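You operate a simulated robot arm through the tools that you are given. There is no shell and no other tool. Be economical: measure what you need, move in short steps, check, and stop when the job is done.

Carry out the task below with a simulated robot arm. There is one attempt and no reset: what you move stays moved.

TASK
Stack the seed tin that says "zinnia" from the plywood board on top of the seed tin labelled "tomato". Then stack the small sprinkler labelled "jump" from the plywood board on top of the small sprinkler marked "sides".

It is judged by the outcome, as a careful person would: the job done as asked, and still so three seconds after it is handed in. It fails if anything else is knocked over, pushed out of place, dropped, spilled or broken.

THE ROBOT
A 7-joint arm with a two-finger parallel gripper, fixed in place. Base frame: the origin is at the foot of the arm, x ahead of it, y to its left, z up; the work surface is at about z = 0. Lengths are in mm, angles in rad, forces in N, time in s.
With the tool pointing down near the work surface it reaches from about 240 to 620 mm from the base axis. Its first joint turns from -1.152 to 1.152 rad. Payload 2.6 kg.
Tool frame: the origin (TCP) lies between the finger pads and is the grasp point; the fingertips stand 30 mm ahead of it; z points along the fingers, y is the line along which they close. The gripper opens to 94 mm. The fingers are 28 mm wide and 10 mm thick; the gripper's body (50 by 96 mm) begins 55 mm behind the TCP.
Orientation is that of the tool frame in the base frame, as a unit quaternion [w, x, y, z]. With the fingers straight down and closing along the base's y, the tool's x points along the base's -x, its y along +y and its z along -z.

THE INTERFACE
- The arm moves only by the tool send_rows. Its argument "commands" is a list of rows, each a list of 7 numbers: the finger opening in m, from 0 to 0.094, then the shift along the tool's x, y, z in units of 30 mm (1.0 is 30 mm), then the turn, a rotation vector about the tool's x, y, z in units of 6 degrees (1.0 is 6 degrees). In form: [[gripper, dx, dy, dz, rx, ry, rz], ...]. A call has 1 to 10 rows; each row shifts and turns the commanded pose from where the row before left it, along the tool's axes as they then stand. A call with a number of a shift or a turn outside -1 to 1 is refused whole. A row lasts 0.2 s, in which the tool goes at most 50 mm and 0.15 rad; a call with a longer step from one row to the next is refused whole, and so is a gripper value outside its range. A pose out of reach is approached as far as the arm can. The call stops where the force on the tool passes 40 N (or 10 N more than at its start, if that is more) or the arm is blocked; 0.2 s more then pass. The fingers move at their own pace (about 72 mm/s each) and stop on an object; they squeeze with about 37 N. The grip force told is the motor's: it shows also when the fingers shut on nothing. Time passes only in rows, and 0.2 s behind the last, so rows that do not move let the fingers close. It gives the time, the measured TCP pose, the force on the tool (base axes), the opening and the grip force at its end, in the units of the frame above (readings bear some noise), and new pictures: "show" is both (left out), scene, wrist or none.
- Cameras (640 x 400 px; columns grow to the right, rows downward): "scene" is fixed at [33.2, 456.6, 553]; the picture's right is [-0.71, -0.71, 0.00], its down [-0.49, 0.49, -0.72] and it looks along [0.51, -0.51, -0.69] (base axes); focal length 248 px, centre (320, 200). "wrist" rides on the gripper at [-37, 0, -58] in the tool frame; the picture's right is [0.00, -1.00, 0.00], its down [0.97, 0.00, -0.24] and it looks along [0.24, 0.00, 0.97] (tool axes); focal length 218 px, centre (320, 200).
- measure_at(camera, pixels): for up to 12 pixels [column, row] of the newest picture of that camera ("zoom" is the newest enlarged one), the place [x, y, z] in the base frame of the surface seen there, good to about 2 mm, but the place of the scene camera against the robot may be out by one fixed shift of up to 25 mm in any direction. No time passes.
- enlarge(camera, box): a new picture of the part [left, top, right, bottom] of that camera's present view, enlarged. No time passes.
- finish_job(): hands the job in; it is judged then, once.

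Work in short steps. Measure before you move; look again where a grasp or a placing could have gone wrong, and mend it. You have 80 turns and 120 pictures in all, the two below and enlarged ones among them. Open the gripper and draw the arm clear of the work before you hand the job in, unless the task says otherwise; then end with one line.

The tools are called by a JSON object that holds its "method" and its "body". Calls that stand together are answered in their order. send_rows: Moves the arm, as the interface text tells. Its arguments: {"type":"object","properties":{"commands":{"type":"array","items":{"type":"array","items":{"type":"number"}}},"show":{"type":"string","enum":["both","scene","wrist","none"]}},"required":["commands"]} The other tools are called the same way: measure_at (camera, pixels) gives the place of the surface under pixels of a picture; enlarge (camera, box) takes an enlarged picture of a part of a camera's view; finish_job () hands the job in.

At the start:

```text
clock: 0.0
tcp_pos: [330.4, -73.8, 330.6]
orientation: [0.0, 0.0, 1.0, 0.0]
contact_force: [0.4, -0.5, -0.1]
width: 93.7
grasp_force: 0.0
```

scene: 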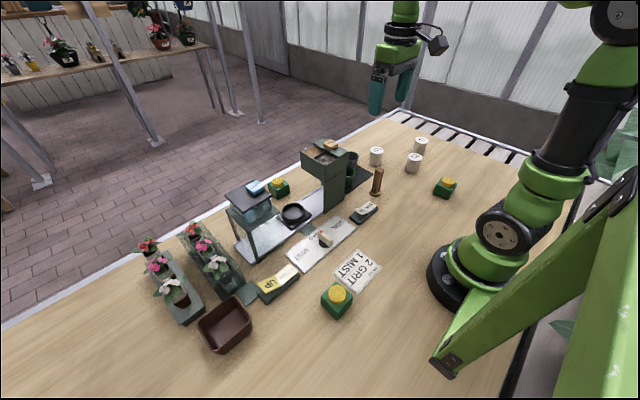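
wrist: 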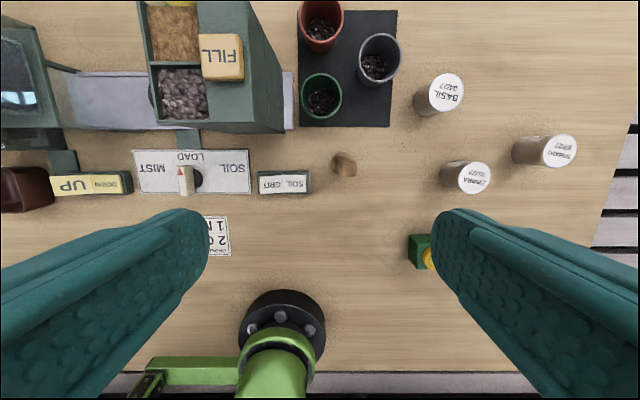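

The pictures show three white-lidded tins (scene ~376,155; 414,160; 421,145) and green/yellow items. I enlarge to read the labels.

{"method": "enlarge", "body": {"camera": "wrist", "box": [400, 60, 600, 285]}}

{"method": "enlarge", "body": {"camera": "scene", "box": [340, 120, 480, 210]}}

{"method": "enlarge", "body": {"camera": "scene", "box": [220, 130, 400, 330]}}

```text
1.78 times, centred on (500, 172) of wrist
```

zoom: 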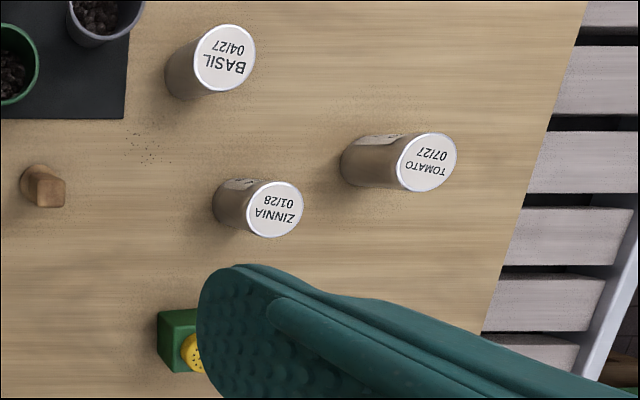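

```text
4.44 times, centred on (410, 165) of scene
```

zoom: 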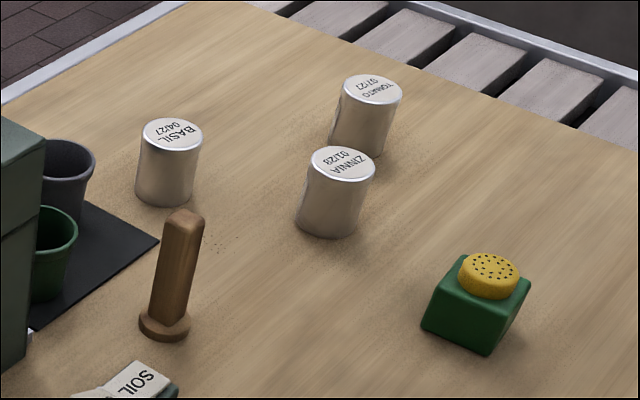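

```text
2.00 times, centred on (310, 230) of scene
```

zoom: 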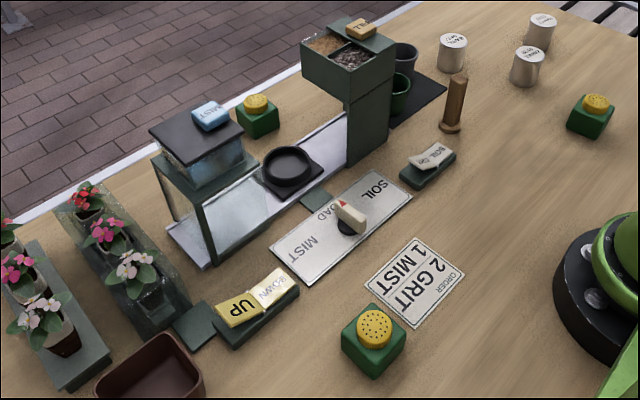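

Tins are read: zinnia (front), tomato (by the slats). The sprinklers' labels aren't visible yet; I measure positions of everything.

{"method": "measure_at", "body": {"camera": "wrist", "pixels": [[473, 177], [560, 151], [446, 94], [414, 251], [428, 257], [344, 165], [452, 175], [525, 150]]}}

{"method": "measure_at", "body": {"camera": "scene", "pixels": [[414, 156], [421, 141], [376, 150], [447, 181], [444, 191], [337, 294], [337, 308], [278, 181], [280, 191], [377, 170], [440, 188], [330, 310]]}}

```text
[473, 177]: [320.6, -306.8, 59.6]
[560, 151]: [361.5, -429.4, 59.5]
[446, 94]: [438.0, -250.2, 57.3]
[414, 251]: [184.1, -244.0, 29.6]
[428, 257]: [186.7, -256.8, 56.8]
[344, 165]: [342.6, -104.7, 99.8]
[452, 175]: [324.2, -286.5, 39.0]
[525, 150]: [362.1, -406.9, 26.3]
```

```text
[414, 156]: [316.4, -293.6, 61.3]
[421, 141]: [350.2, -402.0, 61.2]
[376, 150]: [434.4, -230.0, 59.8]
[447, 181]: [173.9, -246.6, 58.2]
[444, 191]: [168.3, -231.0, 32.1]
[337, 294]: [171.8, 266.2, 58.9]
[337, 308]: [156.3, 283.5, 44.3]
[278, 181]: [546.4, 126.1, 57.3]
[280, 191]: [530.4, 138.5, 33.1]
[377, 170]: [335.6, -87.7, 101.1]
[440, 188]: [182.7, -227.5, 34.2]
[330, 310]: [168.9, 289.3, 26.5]
```

Zinnia lid is near (320,-306,59). I move above it at z≈200 to refine.

{"method": "send_rows", "body": {"commands": [[0.094, 0.04, -0.965, 0.54, 0, 0, 0], [0.094, 0.04, -0.965, 0.54, 0, 0, 0], [0.094, 0.04, -0.965, 0.54, 0, 0, 0], [0.094, 0.04, -0.965, 0.54, 0, 0, 0], [0.094, 0.04, -0.965, 0.54, 0, 0, 0], [0.094, 0.04, -0.965, 0.54, 0, 0, 0], [0.094, 0.04, -0.965, 0.54, 0, 0, 0], [0.094, 0.04, -0.965, 0.54, 0, 0, 0], [0.094, 0, 0, 0, 0, 0, 0]]}}

```text
clock: 2.0
tcp_pos: [321.9, -306.7, 201.5]
orientation: [0.0, 0.0, 1.0, -0.001]
contact_force: [-0.3, 1.2, -0.2]
width: 94.0
grasp_force: 0.0
```

scene: 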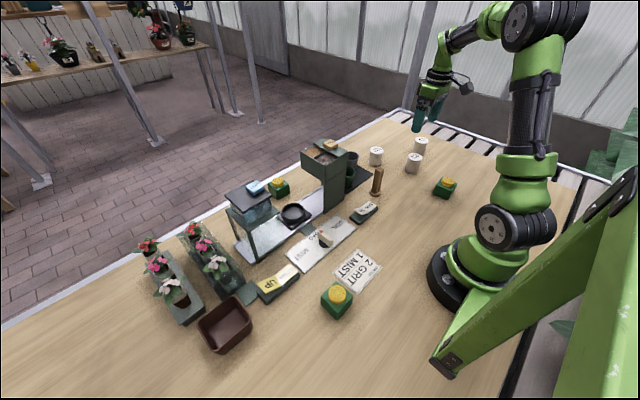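
wrist: 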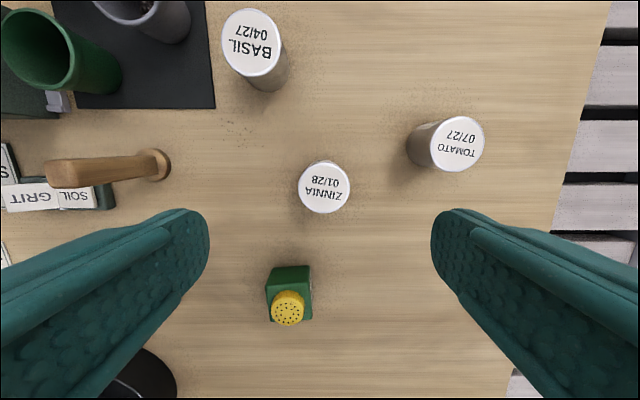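

{"method": "measure_at", "body": {"camera": "wrist", "pixels": [[303, 187], [346, 187], [324, 166], [324, 209], [412, 145], [480, 143], [460, 120], [460, 168], [288, 308], [274, 308], [302, 308]]}}

{"method": "enlarge", "body": {"camera": "wrist", "box": [240, 240, 340, 340]}}

```text
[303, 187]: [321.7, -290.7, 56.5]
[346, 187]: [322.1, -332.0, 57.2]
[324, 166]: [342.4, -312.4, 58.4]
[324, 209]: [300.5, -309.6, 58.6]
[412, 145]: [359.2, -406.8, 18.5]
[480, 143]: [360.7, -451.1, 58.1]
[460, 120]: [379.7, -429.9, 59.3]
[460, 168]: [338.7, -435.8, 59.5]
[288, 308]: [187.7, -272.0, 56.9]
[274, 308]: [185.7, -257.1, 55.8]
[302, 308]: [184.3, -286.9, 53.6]
```

```text
4.00 times, centred on (290, 290) of wrist
```

zoom: 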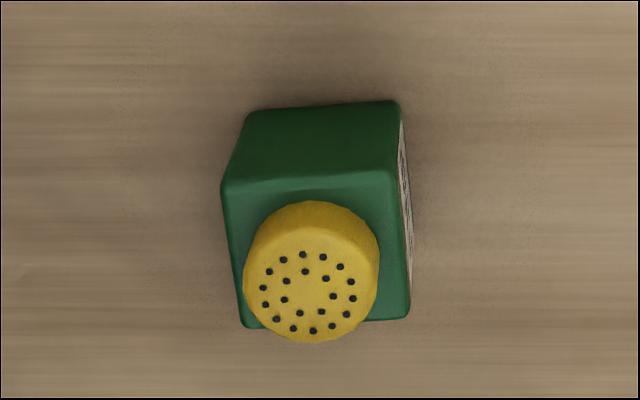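

Zinnia centre ≈ (321.5,-311), tomato ≈ (359,-430). Descend around zinnia to z≈40 and grip.

{"method": "send_rows", "body": {"commands": [[0.094, 0, -0.15, 0.9, 0, 0, 0], [0.094, 0, 0, 0.9, 0, 0, 0], [0.094, 0, 0, 0.9, 0, 0, 0], [0.094, 0, 0, 0.9, 0, 0, 0], [0.094, 0, 0, 0.9, 0, 0, 0], [0.094, 0, 0, 0.85, 0, 0, 0], [0.094, 0, 0, 0, 0, 0, 0], [0.0, 0, 0, 0, 0, 0, 0], [0.0, 0, 0, 0, 0, 0, 0], [0.0, 0, 0, 0, 0, 0, 0]]}}

```text
clock: 4.2
tcp_pos: [322.4, -308.8, 40.5]
orientation: [0.0, 0.0, 1.0, 0.001]
contact_force: [0.2, -0.3, -0.4]
width: 49.1
grasp_force: 36.9
```

scene: 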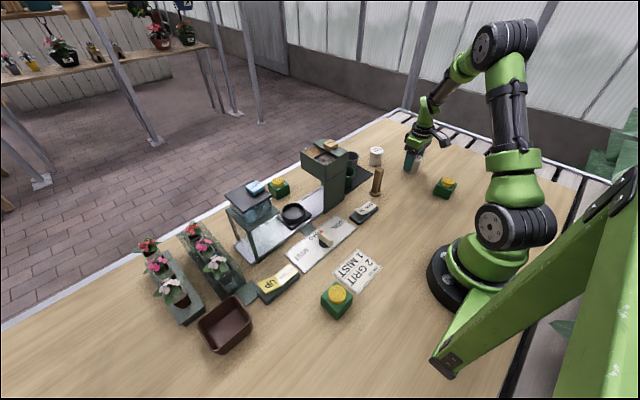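
wrist: 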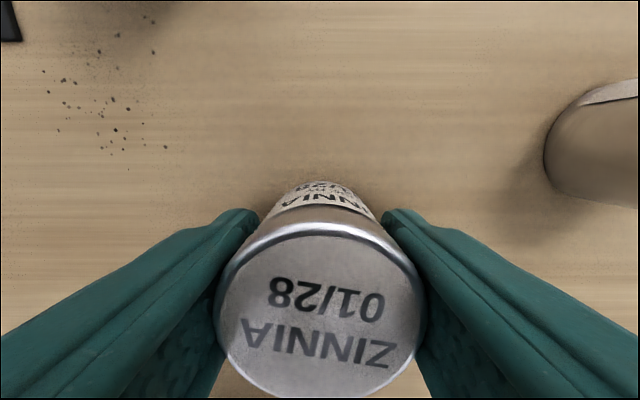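

Gripped (49 mm). Lift 110 mm, then move over the tomato tin.

{"method": "send_rows", "body": {"commands": [[0.0, 0, 0, -0.92, 0, 0, 0], [0.0, 0, 0, -0.92, 0, 0, 0], [0.0, 0, 0, -0.92, 0, 0, 0], [0.0, 0, 0, -0.92, 0, 0, 0], [0.0, 0, 0, 0, 0, 0, 0], [0.0, -0.3, -0.9, 0, 0, 0, 0], [0.0, -0.3, -0.9, 0, 0, 0, 0], [0.0, -0.3, -0.9, 0, 0, 0, 0], [0.0, 0, 0, 0, 0, 0, 0]]}}

```text
clock: 6.2
tcp_pos: [351.3, -390.9, 151.3]
orientation: [-0.001, 0.0, 1.0, 0.0]
contact_force: [0.3, 0.3, -0.9]
width: 48.7
grasp_force: 37.2
```

scene: 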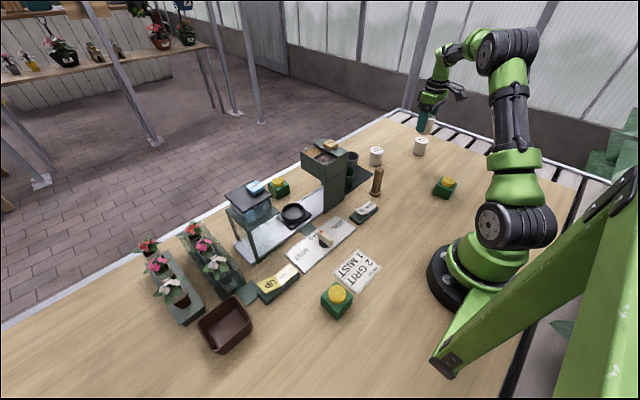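
wrist: 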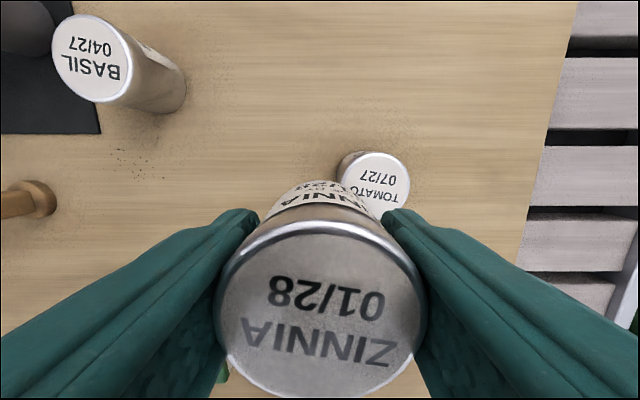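

Refine the tomato lid from its visible rim (342–410, 152–).

{"method": "measure_at", "body": {"camera": "wrist", "pixels": [[375, 155], [408, 182], [344, 178], [355, 162], [400, 165], [405, 197], [235, 300], [405, 300], [320, 242]]}}

```text
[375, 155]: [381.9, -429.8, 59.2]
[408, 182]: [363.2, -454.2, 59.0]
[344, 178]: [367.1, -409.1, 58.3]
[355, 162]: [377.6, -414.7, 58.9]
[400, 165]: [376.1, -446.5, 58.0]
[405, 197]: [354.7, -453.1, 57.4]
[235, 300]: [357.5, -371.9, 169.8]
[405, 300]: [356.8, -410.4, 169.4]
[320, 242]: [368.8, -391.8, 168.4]
```

{"method": "measure_at", "body": {"camera": "wrist", "pixels": [[320, 228], [320, 236], [320, 250], [320, 300], [320, 340], [320, 394], [222, 320], [418, 320], [225, 340], [415, 340], [270, 390], [370, 390]]}}

```text
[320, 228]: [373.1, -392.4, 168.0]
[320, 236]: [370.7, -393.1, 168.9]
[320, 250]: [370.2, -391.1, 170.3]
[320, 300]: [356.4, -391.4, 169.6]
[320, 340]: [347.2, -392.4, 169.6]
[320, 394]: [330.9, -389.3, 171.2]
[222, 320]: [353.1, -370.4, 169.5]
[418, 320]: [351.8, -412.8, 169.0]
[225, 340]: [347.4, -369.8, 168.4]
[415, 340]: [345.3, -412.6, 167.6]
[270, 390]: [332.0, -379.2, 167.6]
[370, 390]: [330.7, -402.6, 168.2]
```

The held tin is centred at the TCP. Move +7 x, −40 y, then lower 45 mm and look.

{"method": "send_rows", "body": {"commands": [[0.0, -0.12, -0.67, 0, 0, 0, 0], [0.0, -0.12, -0.67, 0, 0, 0, 0], [0.0, 0, 0, 0, 0, 0, 0], [0.0, 0, 0, 0.5, 0, 0, 0], [0.0, 0, 0, 0.5, 0, 0, 0], [0.0, 0, 0, 0.4, 0, 0, 0], [0.0, 0, 0, 0, 0, 0, 0]]}}

```text
clock: 7.8
tcp_pos: [356.2, -430.7, 109.6]
orientation: [0.0, 0.0, 1.0, -0.001]
contact_force: [0.3, 0.4, -1.1]
width: 48.5
grasp_force: 36.8
```

scene: 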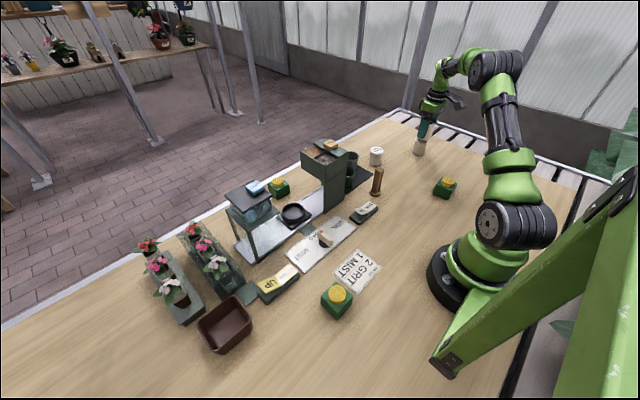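
wrist: 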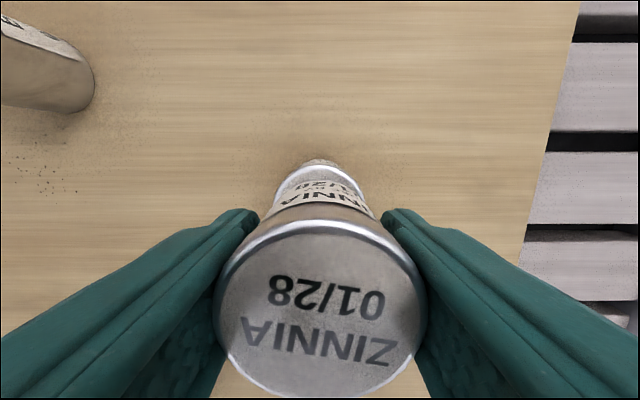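

Aligned; ~10 mm remaining. Lower gently.

{"method": "send_rows", "body": {"commands": [[0.0, -0.06, 0, 0.15, 0, 0, 0], [0.0, 0, 0, 0.1, 0, 0, 0], [0.0, 0, 0, 0.05, 0, 0, 0], [0.0, 0, 0, 0, 0, 0, 0]]}}

{"method": "enlarge", "body": {"camera": "scene", "box": [390, 110, 450, 165]}}

```text
clock: 8.8
tcp_pos: [358.6, -432.1, 100.9]
orientation: [0.0, -0.001, 1.0, 0.001]
contact_force: [0.2, -0.2, -1.0]
width: 48.7
grasp_force: 37.5
```

scene: 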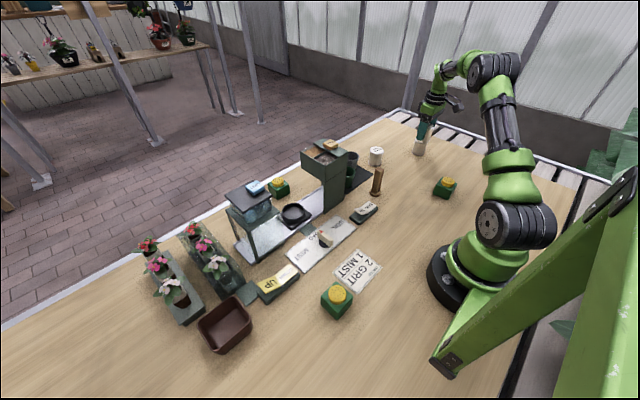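
wrist: 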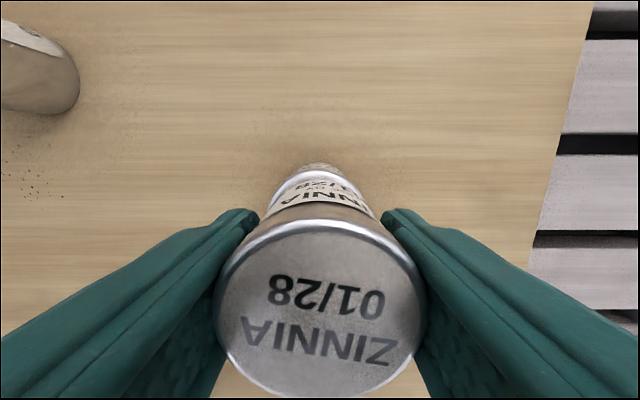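

```text
7.27 times, centred on (420, 138) of scene
```

zoom: 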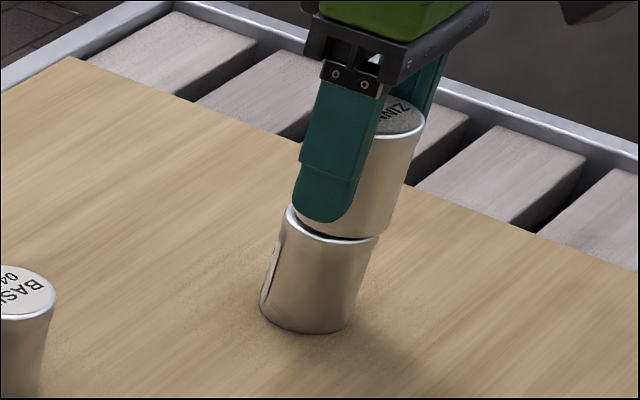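

Small gap left; lower by ~1 mm per row watching force.

{"method": "send_rows", "body": {"commands": [[0.0, 0, 0, 0.04, 0, 0, 0], [0.0, 0, 0, 0.03, 0, 0, 0], [0.0, 0, 0, 0, 0, 0, 0]], "show": "none"}}

{"method": "enlarge", "body": {"camera": "scene", "box": [400, 125, 440, 160]}}

```text
clock: 9.6
tcp_pos: [357.4, -430.6, 98.9]
orientation: [0.0, 0.001, 1.0, -0.001]
contact_force: [0.6, 0.2, 0.1]
width: 48.7
grasp_force: 37.0
```

```text
11.43 times, centred on (420, 142) of scene
```

zoom: 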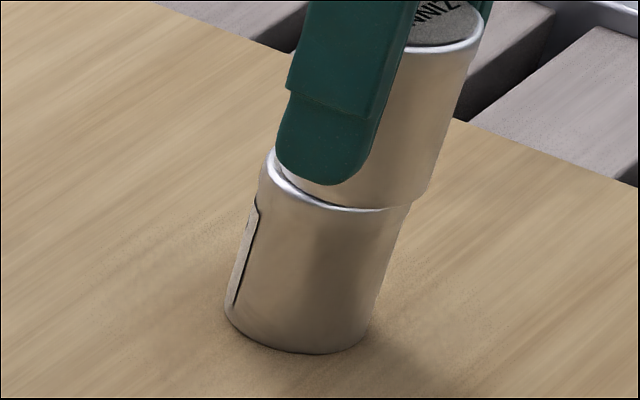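

Nearly seated (load went from −1.1 to +0.1 N). One more slight press, then release.

{"method": "send_rows", "body": {"commands": [[0.0, 0, 0, 0.025, 0, 0, 0], [0.0, 0, 0, 0, 0, 0, 0]], "show": "none"}}

```text
clock: 10.2
tcp_pos: [358.3, -430.9, 99.3]
orientation: [0.001, 0.001, 1.0, -0.001]
contact_force: [-2.0, 2.1, 10.3]
width: 48.6
grasp_force: 37.9
```

Contact (10 N). Open and rise straight up.

{"method": "send_rows", "body": {"commands": [[0.06, 0, 0, 0, 0, 0, 0], [0.094, 0, 0, 0, 0, 0, 0], [0.094, 0, 0, 0, 0, 0, 0], [0.094, 0, 0, -0.5, 0, 0, 0], [0.094, 0, 0, -0.9, 0, 0, 0], [0.094, 0, 0, -0.9, 0, 0, 0], [0.094, 0, 0, -0.9, 0, 0, 0], [0.094, 0, 0, -0.9, 0, 0, 0], [0.094, 0, 0, 0, 0, 0, 0]]}}

{"method": "enlarge", "body": {"camera": "scene", "box": [390, 110, 450, 165]}}

```text
clock: 12.2
tcp_pos: [355.0, -428.6, 222.2]
orientation: [0.0, 0.0, 1.0, -0.001]
contact_force: [-0.4, -0.2, 0.0]
width: 93.8
grasp_force: 0.1
```

scene: 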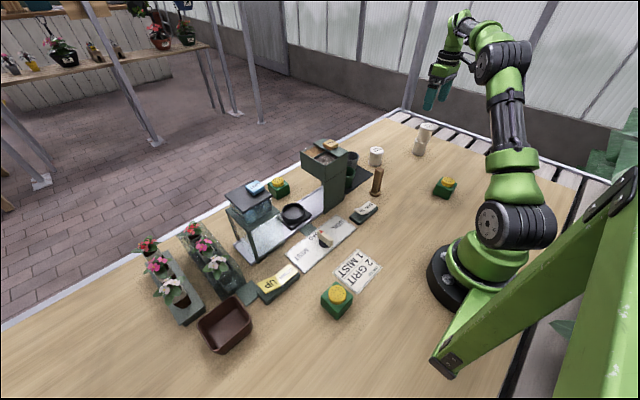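
wrist: 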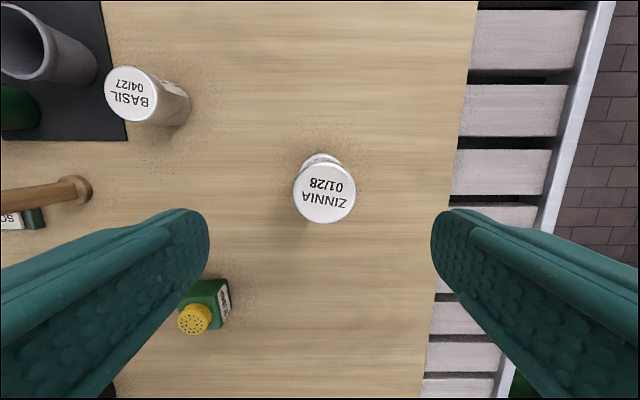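

```text
7.27 times, centred on (420, 138) of scene
```

zoom: 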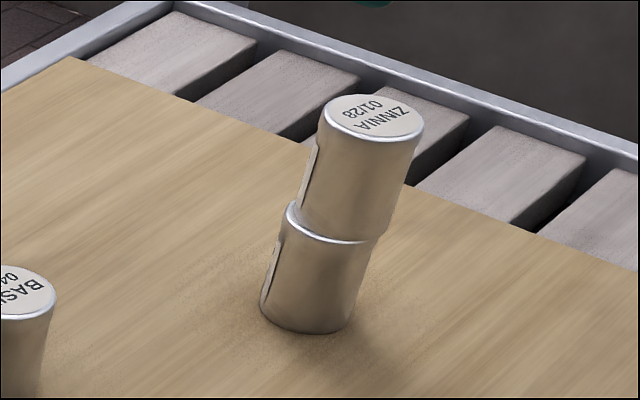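

Stacked and stable. A label on the near sprinkler is visible at (224,300); enlarge it, and check lid offset.

{"method": "enlarge", "body": {"camera": "wrist", "box": [170, 265, 250, 345]}}

{"method": "measure_at", "body": {"camera": "wrist", "pixels": [[324, 164], [324, 219], [297, 192], [352, 192]]}}

```text
5.00 times, centred on (210, 305) of wrist
```

zoom: 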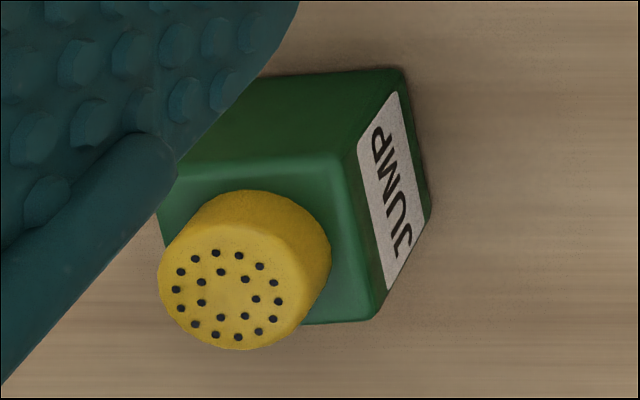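

```text
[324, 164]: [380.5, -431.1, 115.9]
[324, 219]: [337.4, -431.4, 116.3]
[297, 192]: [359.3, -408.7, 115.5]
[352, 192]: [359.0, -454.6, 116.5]
```

The near sprinkler is "JUMP"; stack is centred (359,-431). Now find "SIDES" among the other two. First check tall obstacles.

{"method": "measure_at", "body": {"camera": "scene", "pixels": [[325, 155], [330, 143], [250, 195], [257, 187], [310, 155], [345, 152], [278, 181], [337, 294], [345, 322], [323, 308], [352, 300], [282, 195]]}}

{"method": "send_rows", "body": {"commands": [[0.094, 0, 0, -0.95, 0, 0, 0], [0.094, 0, 0, -0.95, 0, 0, 0], [0.094, 0, 0, -0.95, 0, 0, 0], [0.094, 0, 0, -0.95, 0, 0, 0], [0.094, 0, 1, 0, 0, 0, 0], [0.094, 0, 1, 0, 0, 0, 0], [0.094, 0, 1, 0, 0, 0, 0], [0.094, 0, 1, 0, 0, 0, 0], [0.094, 0, 1, 0, 0, 0, 0], [0.094, 0, 1, 0, 0, 0, 0]], "show": "none"}}

```text
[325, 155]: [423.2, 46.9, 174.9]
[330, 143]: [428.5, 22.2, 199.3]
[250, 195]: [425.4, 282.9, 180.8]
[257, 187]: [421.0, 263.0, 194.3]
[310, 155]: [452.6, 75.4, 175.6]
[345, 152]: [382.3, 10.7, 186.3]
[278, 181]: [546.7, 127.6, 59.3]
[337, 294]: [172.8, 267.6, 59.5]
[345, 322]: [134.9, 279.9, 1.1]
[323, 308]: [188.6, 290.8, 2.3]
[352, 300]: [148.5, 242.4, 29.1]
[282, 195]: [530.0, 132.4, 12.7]
```

```text
clock: 14.4
tcp_pos: [383.8, -306.6, 327.1]
orientation: [0.0, 0.0, 1.0, 0.0]
contact_force: [-0.2, -0.1, 0.0]
width: 94.1
grasp_force: 0.1
out of reach, approached as far as the arm can: row 3, 4, 5, 6, 7, 8
```

Continue to y≈160 at z≈327 (obstacles top out ~200).

{"method": "send_rows", "body": {"commands": [[0.094, 0, 1, 0, 0, 0, 0], [0.094, 0, 1, 0, 0, 0, 0], [0.094, 0, 1, 0, 0, 0, 0], [0.094, 0, 1, 0, 0, 0, 0], [0.094, 0, 1, 0, 0, 0, 0], [0.094, 0, 1, 0, 0, 0, 0], [0.094, 0, 1, 0, 0, 0, 0], [0.094, 0, 1, 0, 0, 0, 0], [0.094, 0, 1, 0, 0, 0, 0], [0.094, 0, 1, 0, 0, 0, 0]], "show": "none"}}

{"method": "send_rows", "body": {"commands": [[0.094, 0, 1, 0, 0, 0, 0], [0.094, 0, 1, 0, 0, 0, 0], [0.094, 0, 1, 0, 0, 0, 0], [0.094, 0, 1, 0, 0, 0, 0], [0.094, 0, 1, 0, 0, 0, 0], [0.094, 0, 0, 0, 0, 0, 0]], "show": "wrist"}}

```text
clock: 16.6
tcp_pos: [382.5, -6.9, 326.1]
orientation: [0.0, 0.0, 1.0, 0.001]
contact_force: [-0.2, 0.1, 0.3]
width: 94.0
grasp_force: 0.0
```

```text
clock: 18.0
tcp_pos: [383.7, 143.9, 327.1]
orientation: [0.0, -0.001, 1.0, 0.0]
contact_force: [-0.4, 0.9, -0.4]
width: 93.9
grasp_force: 0.1
```

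wrist: 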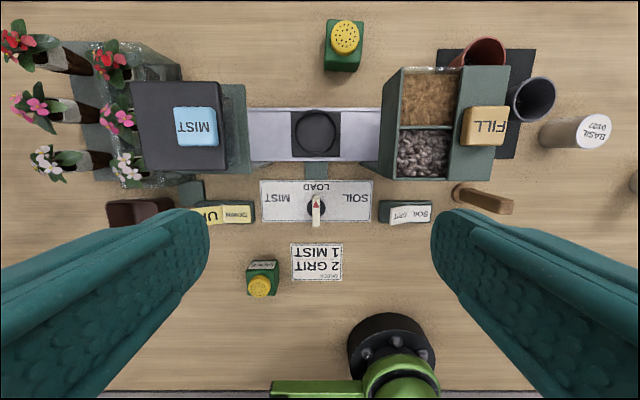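

The sprinkler at (262,278) shows a label on its far face; enlarge both candidates.

{"method": "enlarge", "body": {"camera": "wrist", "box": [235, 250, 295, 305]}}

{"method": "enlarge", "body": {"camera": "wrist", "box": [310, 10, 375, 80]}}

{"method": "measure_at", "body": {"camera": "wrist", "pixels": [[259, 286], [343, 38], [253, 286], [266, 286]]}}

```text
7.27 times, centred on (265, 278) of wrist
```

zoom: 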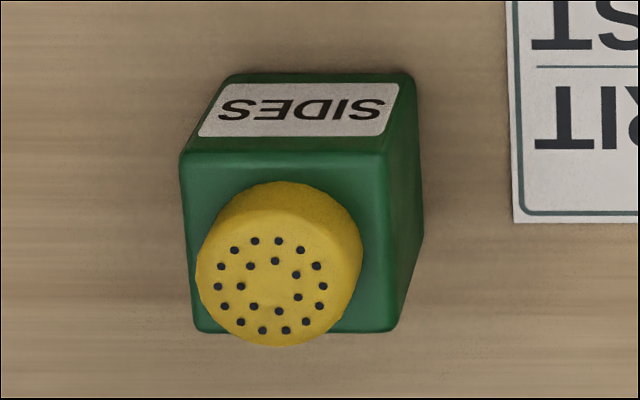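

```text
5.71 times, centred on (342, 45) of wrist
```

zoom: 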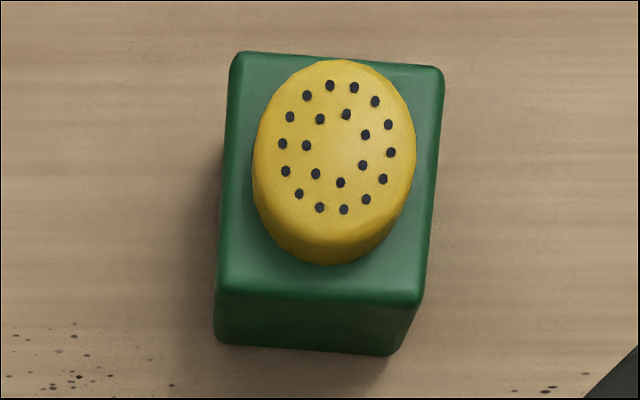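

```text
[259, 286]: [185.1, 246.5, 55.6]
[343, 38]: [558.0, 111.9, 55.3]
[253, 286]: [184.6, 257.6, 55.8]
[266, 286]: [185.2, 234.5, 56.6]
```

B at (184,246) is "SIDES". Go back to "JUMP" (~186,-272): first along −y, then in.

{"method": "send_rows", "body": {"commands": [[0.094, 0, -1, 0, 0, 0, 0], [0.094, 0, -1, 0, 0, 0, 0], [0.094, 0, -1, 0, 0, 0, 0], [0.094, 0, -1, 0, 0, 0, 0], [0.094, 0, -1, 0, 0, 0, 0], [0.094, 0, -1, 0, 0, 0, 0], [0.094, 0, -1, 0, 0, 0, 0], [0.094, 0, -1, 0, 0, 0, 0], [0.094, 0, -1, 0, 0, 0, 0], [0.094, 0, -1, 0, 0, 0, 0]], "show": "none"}}

{"method": "send_rows", "body": {"commands": [[0.094, 0.9, -0.97, 0.4, 0, 0, 0], [0.094, 0.9, -0.97, 0.4, 0, 0, 0], [0.094, 0.9, -0.97, 0.4, 0, 0, 0], [0.094, 0.9, -0.97, 0.4, 0, 0, 0], [0.094, 0.9, 0, 0.8, 0, 0, 0], [0.094, 0.9, 0, 0.8, 0, 0, 0], [0.094, 0.9, 0, 0.8, 0, 0, 0], [0.094, 0, 0, 0, 0, 0, 0]]}}

```text
clock: 20.2
tcp_pos: [383.0, -158.4, 324.3]
orientation: [0.0, -0.001, 1.0, 0.0]
contact_force: [0.2, 0.1, 0.1]
width: 93.9
grasp_force: 0.1
```

```text
clock: 22.0
tcp_pos: [193.1, -272.2, 207.9]
orientation: [0.0, -0.001, 1.0, 0.0]
contact_force: [-1.0, -0.7, 0.0]
width: 94.1
grasp_force: 0.0
```

scene: 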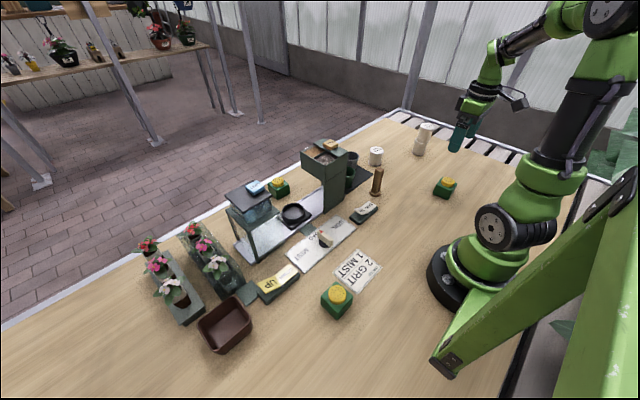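
wrist: 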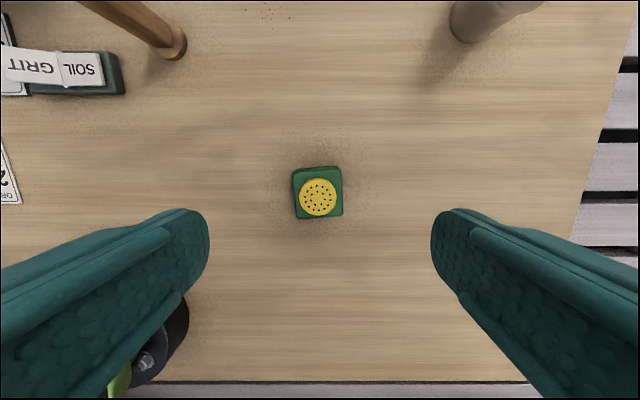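

{"method": "enlarge", "body": {"camera": "wrist", "box": [270, 150, 366, 235]}}

{"method": "measure_at", "body": {"camera": "wrist", "pixels": [[318, 196], [318, 180], [318, 213], [301, 196], [335, 196], [297, 215], [341, 213], [295, 175], [340, 173], [340, 190]]}}

```text
4.71 times, centred on (318, 192) of wrist
```

zoom: 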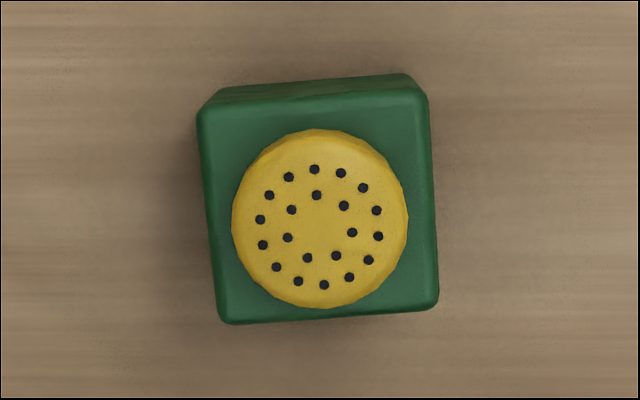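

```text
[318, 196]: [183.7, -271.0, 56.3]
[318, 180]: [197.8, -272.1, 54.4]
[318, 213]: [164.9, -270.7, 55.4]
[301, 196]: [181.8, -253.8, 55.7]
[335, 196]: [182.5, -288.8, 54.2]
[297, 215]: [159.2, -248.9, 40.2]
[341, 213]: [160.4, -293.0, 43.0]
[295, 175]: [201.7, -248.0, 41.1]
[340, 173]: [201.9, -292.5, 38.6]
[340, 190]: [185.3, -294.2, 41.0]
```

JUMP: body ~46 mm square, top z≈42, dome to 56, centre (182,-271), yaw ≈ +4.5°. Align, descend to z≈36 and grip.

{"method": "send_rows", "body": {"commands": [[0.094, 0.35, 0.03, 0, 0, 0, 0], [0.094, 0, 0, 0.7, 0, 0, -0.75], [0.094, 0, 0, 0.9, 0, 0, 0], [0.094, 0, 0, 0.9, 0, 0, 0], [0.094, 0, 0, 0.9, 0, 0, 0], [0.094, 0, 0, 0.9, 0, 0, 0], [0.094, 0, 0, 0.7, 0, 0, 0], [0.094, 0, 0, 0, 0, 0, 0]]}}

```text
clock: 23.8
tcp_pos: [182.3, -273.5, 54.9]
orientation: [0.0, -0.04, 0.999, 0.0]
contact_force: [-0.4, 0.1, 0.6]
width: 94.2
grasp_force: 0.1
```

scene: 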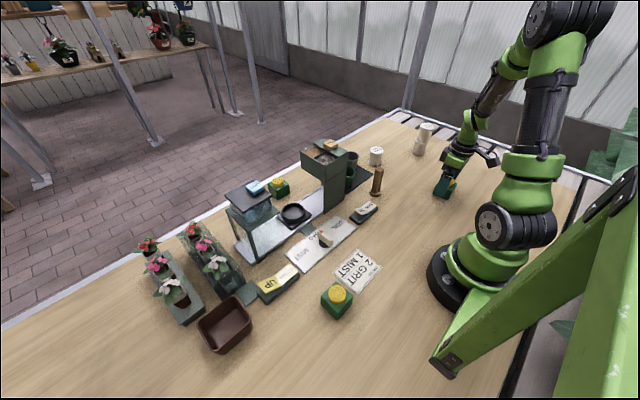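
wrist: 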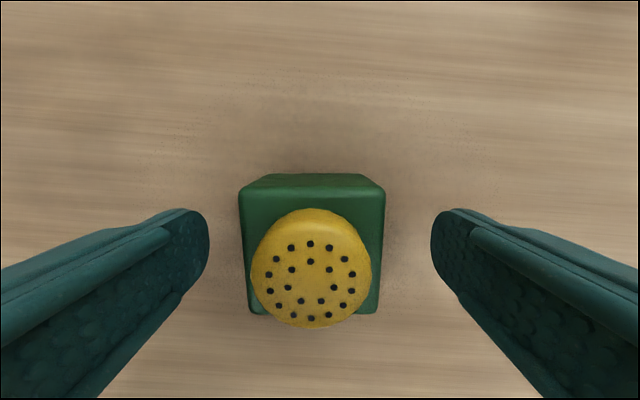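

Shift +2.5 mm y, go down 19 mm, close.

{"method": "send_rows", "body": {"commands": [[0.094, 0, 0.08, 0.32, 0, 0, 0], [0.094, 0, 0, 0.31, 0, 0, 0], [0.094, 0, 0, 0, 0, 0, 0], [0.0, 0, 0, 0, 0, 0, 0], [0.0, 0, 0, 0, 0, 0, 0], [0.0, 0, 0, 0, 0, 0, 0]], "show": "wrist"}}

```text
clock: 25.2
tcp_pos: [184.1, -270.9, 36.7]
orientation: [0.0, -0.039, 0.999, 0.0]
contact_force: [-0.5, -0.2, -0.1]
width: 56.1
grasp_force: 37.2
```

wrist: 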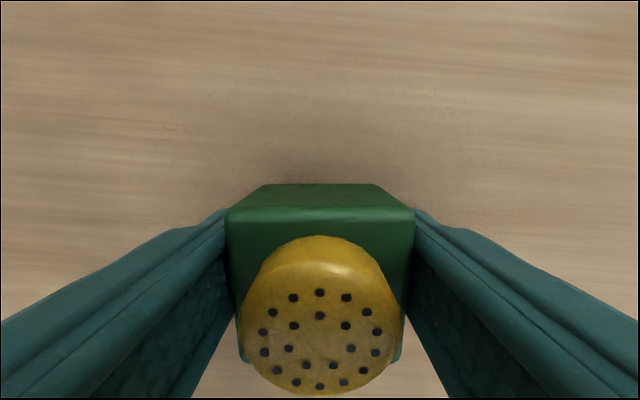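

Gripped at 56 mm. Measure where the box and dome sit relative to the TCP.

{"method": "measure_at", "body": {"camera": "wrist", "pixels": [[320, 212], [320, 220], [243, 355], [240, 361], [399, 358], [320, 255], [320, 300], [320, 340], [320, 385], [244, 330], [402, 325], [320, 394]]}}

{"method": "send_rows", "body": {"commands": [[0.0, 0, 0, -0.5, 0, 0, 0], [0.0, 0, 0, -0.9, 0, 0, 0], [0.0, 0, 0, -0.9, 0, 0, 0], [0.0, 0, 0, -0.9, 0, 0, 0], [0.0, 0, 0, -0.9, 0, 0, 0], [0.0, 0, 0, 0, 0, 0, 0]]}}

```text
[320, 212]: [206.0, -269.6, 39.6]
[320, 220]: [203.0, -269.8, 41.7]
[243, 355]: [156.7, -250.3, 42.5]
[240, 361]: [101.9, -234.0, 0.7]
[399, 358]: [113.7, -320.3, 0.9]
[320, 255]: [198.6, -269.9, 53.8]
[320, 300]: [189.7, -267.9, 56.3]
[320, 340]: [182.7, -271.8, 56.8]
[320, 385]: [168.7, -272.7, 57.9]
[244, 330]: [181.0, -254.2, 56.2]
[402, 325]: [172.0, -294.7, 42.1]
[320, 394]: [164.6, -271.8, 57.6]
```

```text
clock: 26.6
tcp_pos: [185.9, -268.0, 160.1]
orientation: [-0.001, -0.039, 0.999, 0.0]
contact_force: [-0.8, -0.7, -2.1]
width: 55.7
grasp_force: 37.1
```

scene: 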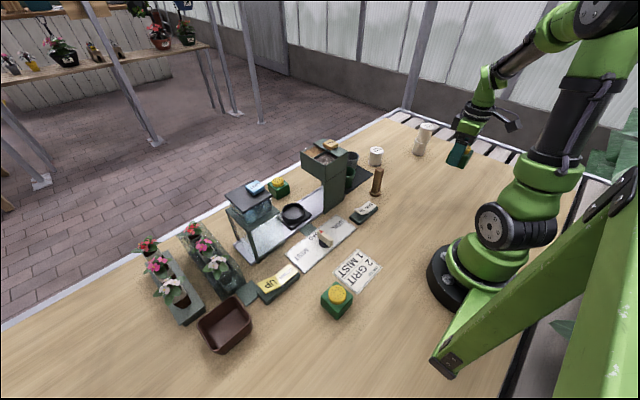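
wrist: 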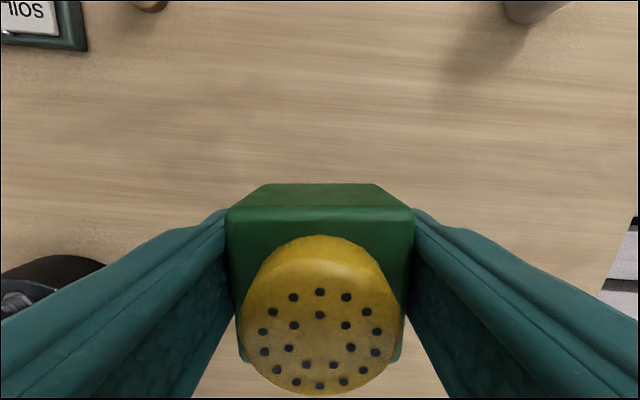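

Box centre is ~2 mm toward the base from TCP. Lift, move out to x≈330 and undo the yaw, then swing to +y.

{"method": "send_rows", "body": {"commands": [[0.0, 0, 0, -0.4, 0, 0, 0.75], [0.0, -0.8, 0, -0.85, 0, 0, 0], [0.0, -0.8, 0, -0.85, 0, 0, 0], [0.0, -0.8, 0, -0.85, 0, 0, 0], [0.0, -0.8, 0, -0.85, 0, 0, 0], [0.0, -0.8, 0.5, -0.85, 0, 0, 0], [0.0, -0.8, 0.9, 0, 0, 0, 0], [0.0, 0, 0.9, 0, 0, 0, 0], [0.0, 0, 0.9, 0, 0, 0, 0], [0.0, 0, 0.9, 0, 0, 0, 0]], "show": "none"}}

{"method": "send_rows", "body": {"commands": [[0.0, 0, 0.9, 0, 0, 0, 0], [0.0, 0, 0.9, 0, 0, 0, 0], [0.0, 0, 0.9, 0, 0, 0, 0], [0.0, 0, 0.9, 0, 0, 0, 0], [0.0, 0, 0.9, 0, 0, 0, 0], [0.0, 0, 0.9, 0, 0, 0, 0], [0.0, 0, 0.9, 0, 0, 0, 0], [0.0, 0, 0.9, 0, 0, 0, 0], [0.0, 0, 0.9, 0, 0, 0, 0], [0.0, 0, 0.9, 0, 0, 0, 0]], "show": "none"}}

```text
clock: 28.8
tcp_pos: [327.1, -146.9, 299.9]
orientation: [0.0, -0.001, 1.0, 0.0]
contact_force: [0.0, 0.5, -0.7]
width: 55.7
grasp_force: 36.3
```

```text
clock: 31.0
tcp_pos: [327.5, 121.8, 297.5]
orientation: [0.0, 0.0, 1.0, 0.001]
contact_force: [0.6, 0.5, -1.5]
width: 55.7
grasp_force: 36.7
```

Move toward a viewing pose slightly short of SIDES: (160,246,200).

{"method": "send_rows", "body": {"commands": [[0.0, 0.3, 0.9, 0, 0, 0, 0], [0.0, 0.3, 0.9, 0, 0, 0, 0], [0.0, 0.7, 0.8, 0.3, 0, 0, 0], [0.0, 0.7, 0.8, 0.4, 0, 0, 0], [0.0, 0.7, 0.73, 0.5, 0, 0, 0], [0.0, 0.9, 0, 0.6, 0, 0, 0], [0.0, 0.9, 0, 0.7, 0, 0, 0], [0.0, 0.9, 0, 0.7, 0, 0, 0], [0.0, 0.17, 0, 0, 0, 0, 0], [0.0, 0, 0, 0, 0, 0, 0]]}}

```text
clock: 33.2
tcp_pos: [163.5, 248.3, 204.6]
orientation: [0.0, 0.0, 1.0, -0.001]
contact_force: [-0.1, -0.1, -1.7]
width: 56.0
grasp_force: 37.2
```

scene: 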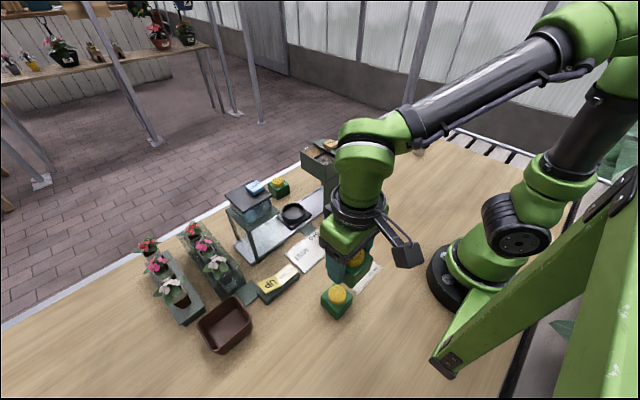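
wrist: 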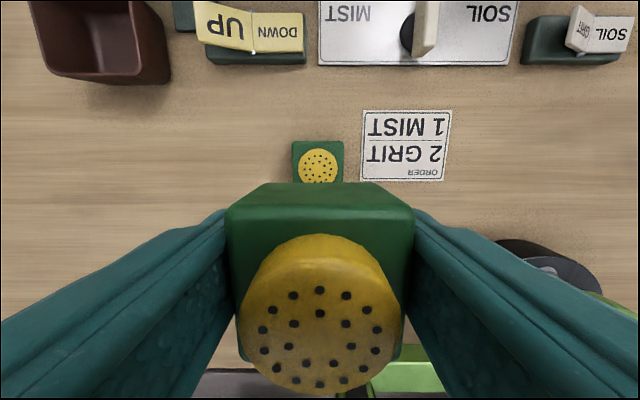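

{"method": "enlarge", "body": {"camera": "wrist", "box": [270, 120, 366, 190]}}

{"method": "measure_at", "body": {"camera": "wrist", "pixels": [[318, 150], [318, 166], [301, 166], [336, 166], [302, 172], [335, 172], [294, 145], [341, 144], [295, 178], [341, 178], [229, 225], [413, 225]]}}

```text
5.71 times, centred on (318, 155) of wrist
```

zoom: 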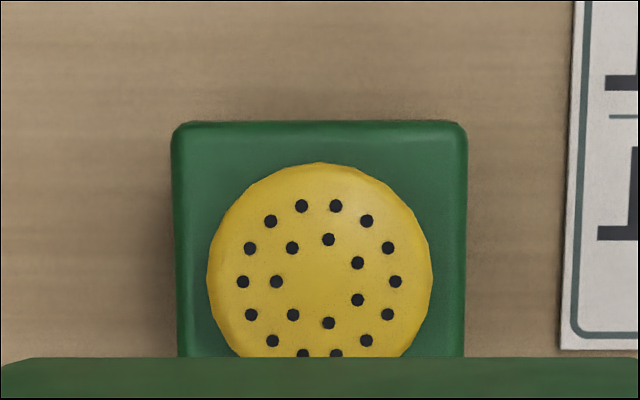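

```text
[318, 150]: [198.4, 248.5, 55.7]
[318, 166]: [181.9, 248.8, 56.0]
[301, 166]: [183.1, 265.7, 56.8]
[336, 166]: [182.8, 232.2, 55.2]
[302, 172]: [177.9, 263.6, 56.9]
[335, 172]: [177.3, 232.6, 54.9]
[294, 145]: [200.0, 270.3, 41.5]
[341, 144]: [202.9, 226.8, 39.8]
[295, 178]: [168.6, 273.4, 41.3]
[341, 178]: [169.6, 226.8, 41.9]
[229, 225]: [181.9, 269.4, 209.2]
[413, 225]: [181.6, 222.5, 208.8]
```

{"method": "measure_at", "body": {"camera": "wrist", "pixels": [[320, 240], [320, 250], [320, 292], [320, 318], [320, 347], [320, 388], [320, 396], [320, 190], [320, 205], [243, 310], [398, 310], [320, 212]]}}

```text
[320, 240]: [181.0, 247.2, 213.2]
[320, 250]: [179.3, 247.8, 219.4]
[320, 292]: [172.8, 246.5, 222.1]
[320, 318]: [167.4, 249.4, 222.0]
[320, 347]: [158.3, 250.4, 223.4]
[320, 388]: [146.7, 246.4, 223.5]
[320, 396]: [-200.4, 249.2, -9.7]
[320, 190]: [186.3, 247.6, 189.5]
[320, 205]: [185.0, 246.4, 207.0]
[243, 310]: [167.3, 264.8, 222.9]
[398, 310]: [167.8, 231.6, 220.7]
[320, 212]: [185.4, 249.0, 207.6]
```

Held dome centre (163,248.2); SIDES dome centre (181,249). Shift +18 x, +1 y, lower 95 mm, and inspect.

{"method": "send_rows", "body": {"commands": [[0.0, -0.3, 0.04, 0, 0, 0, 0], [0.0, -0.3, 0, 0, 0, 0, 0], [0.0, 0, 0, 0.8, 0, 0, 0], [0.0, 0, 0, 0.8, 0, 0, 0], [0.0, 0, 0, 0.8, 0, 0, 0], [0.0, 0, 0, 0.75, 0, 0, 0], [0.0, 0, 0, 0, 0, 0, 0]]}}

{"method": "enlarge", "body": {"camera": "scene", "box": [300, 250, 380, 330]}}

```text
clock: 34.8
tcp_pos: [181.2, 249.2, 106.4]
orientation: [-0.001, 0.0, 1.0, 0.0]
contact_force: [0.5, -0.4, -1.0]
width: 55.8
grasp_force: 36.9
```

scene: 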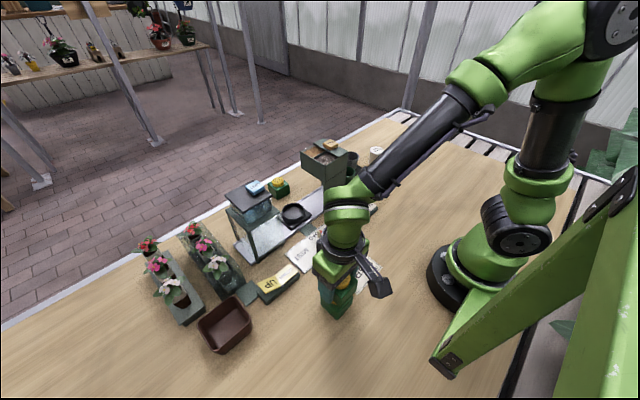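
wrist: 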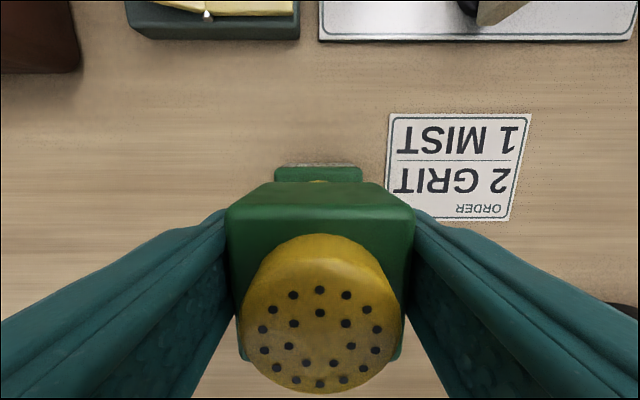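

```text
5.00 times, centred on (340, 290) of scene
```

zoom: 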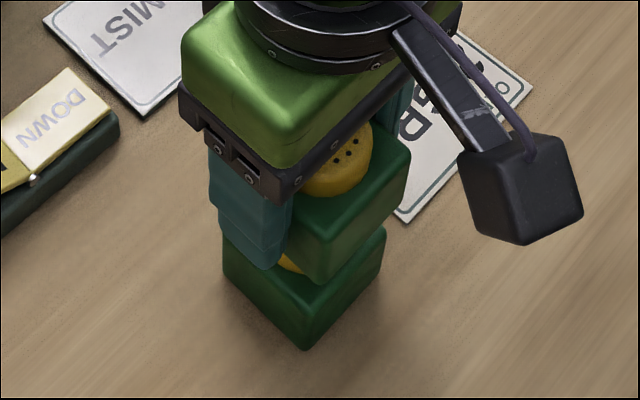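

Alignment good. Lower ~11 mm, then 1 mm steps until contact.

{"method": "send_rows", "body": {"commands": [[0.0, 0, 0.03, 0.2, 0, 0, 0], [0.0, 0, 0, 0.15, 0, 0, 0], [0.0, 0, 0, 0, 0, 0, 0]], "show": "none"}}

{"method": "enlarge", "body": {"camera": "scene", "box": [310, 270, 370, 330]}}

```text
clock: 35.6
tcp_pos: [179.8, 248.9, 97.8]
orientation: [0.0, 0.0, 1.0, 0.0]
contact_force: [-0.1, 0.3, -1.2]
width: 55.7
grasp_force: 37.0
```

```text
6.67 times, centred on (340, 300) of scene
```

zoom: 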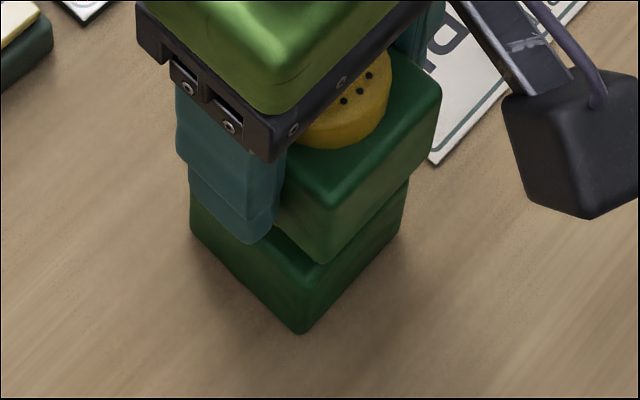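

{"method": "send_rows", "body": {"commands": [[0.0, 0, 0, 0.05, 0, 0, 0], [0.0, 0, 0, 0.04, 0, 0, 0], [0.0, 0, 0, 0, 0, 0, 0]], "show": "none"}}

```text
clock: 36.4
tcp_pos: [178.6, 248.0, 94.3]
orientation: [0.0, 0.0, 1.0, 0.001]
contact_force: [-0.7, 0.0, -2.0]
width: 55.9
grasp_force: 37.1
```

{"method": "send_rows", "body": {"commands": [[0.0, 0, 0, 0.035, 0, 0, 0], [0.0, 0, 0, 0, 0, 0, 0]], "show": "none"}}

```text
clock: 37.0
tcp_pos: [180.0, 248.7, 94.3]
orientation: [0.0, 0.001, 1.0, 0.0]
contact_force: [0.1, 0.4, -1.2]
width: 55.6
grasp_force: 37.2
```

{"method": "send_rows", "body": {"commands": [[0.0, 0, 0, 0.035, 0, 0, 0], [0.0, 0, 0, 0, 0, 0, 0]], "show": "none"}}

```text
clock: 37.6
tcp_pos: [179.5, 248.9, 92.8]
orientation: [0.0, 0.001, 1.0, 0.0]
contact_force: [0.2, 0.2, -1.2]
width: 56.1
grasp_force: 36.7
```

{"method": "send_rows", "body": {"commands": [[0.0, 0, 0, 0.035, 0, 0, 0], [0.0, 0, 0, 0, 0, 0, 0]], "show": "none"}}

```text
clock: 38.2
tcp_pos: [178.6, 248.2, 92.1]
orientation: [0.0, -0.001, 1.0, -0.001]
contact_force: [-1.7, -1.9, 4.4]
width: 55.9
grasp_force: 36.8
```

Contact (4.4 N). Open and retreat upward.

{"method": "send_rows", "body": {"commands": [[0.07, 0, 0, 0, 0, 0, 0], [0.094, 0, 0, 0, 0, 0, 0], [0.094, 0, 0, 0, 0, 0, 0], [0.094, 0, 0, -0.4, 0, 0, 0], [0.094, 0, 0, -0.9, 0, 0, 0], [0.094, 0, 0, -0.9, 0, 0, 0], [0.094, 0, 0, -0.9, 0, 0, 0], [0.094, 0, 0, -0.9, 0, 0, 0], [0.094, 0, 0, 0, 0, 0, 0]]}}

{"method": "enlarge", "body": {"camera": "scene", "box": [300, 240, 380, 330]}}

```text
clock: 40.2
tcp_pos: [180.1, 249.1, 212.2]
orientation: [0.0, 0.0, 1.0, 0.0]
contact_force: [-0.1, 0.4, 0.1]
width: 94.2
grasp_force: 0.0
```

scene: 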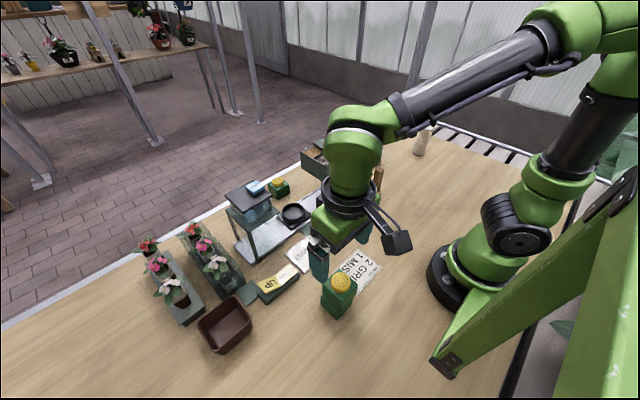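
wrist: 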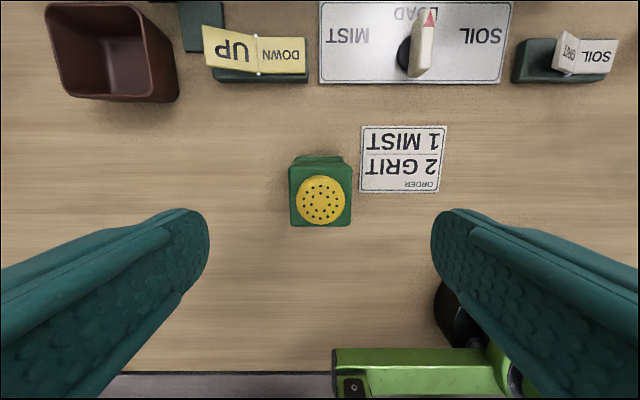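

```text
4.44 times, centred on (340, 285) of scene
```

zoom: 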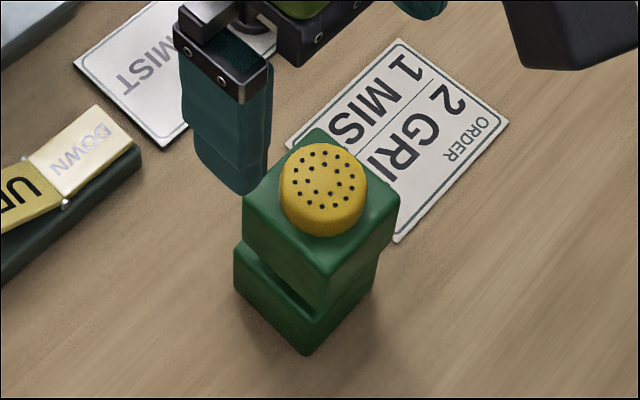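

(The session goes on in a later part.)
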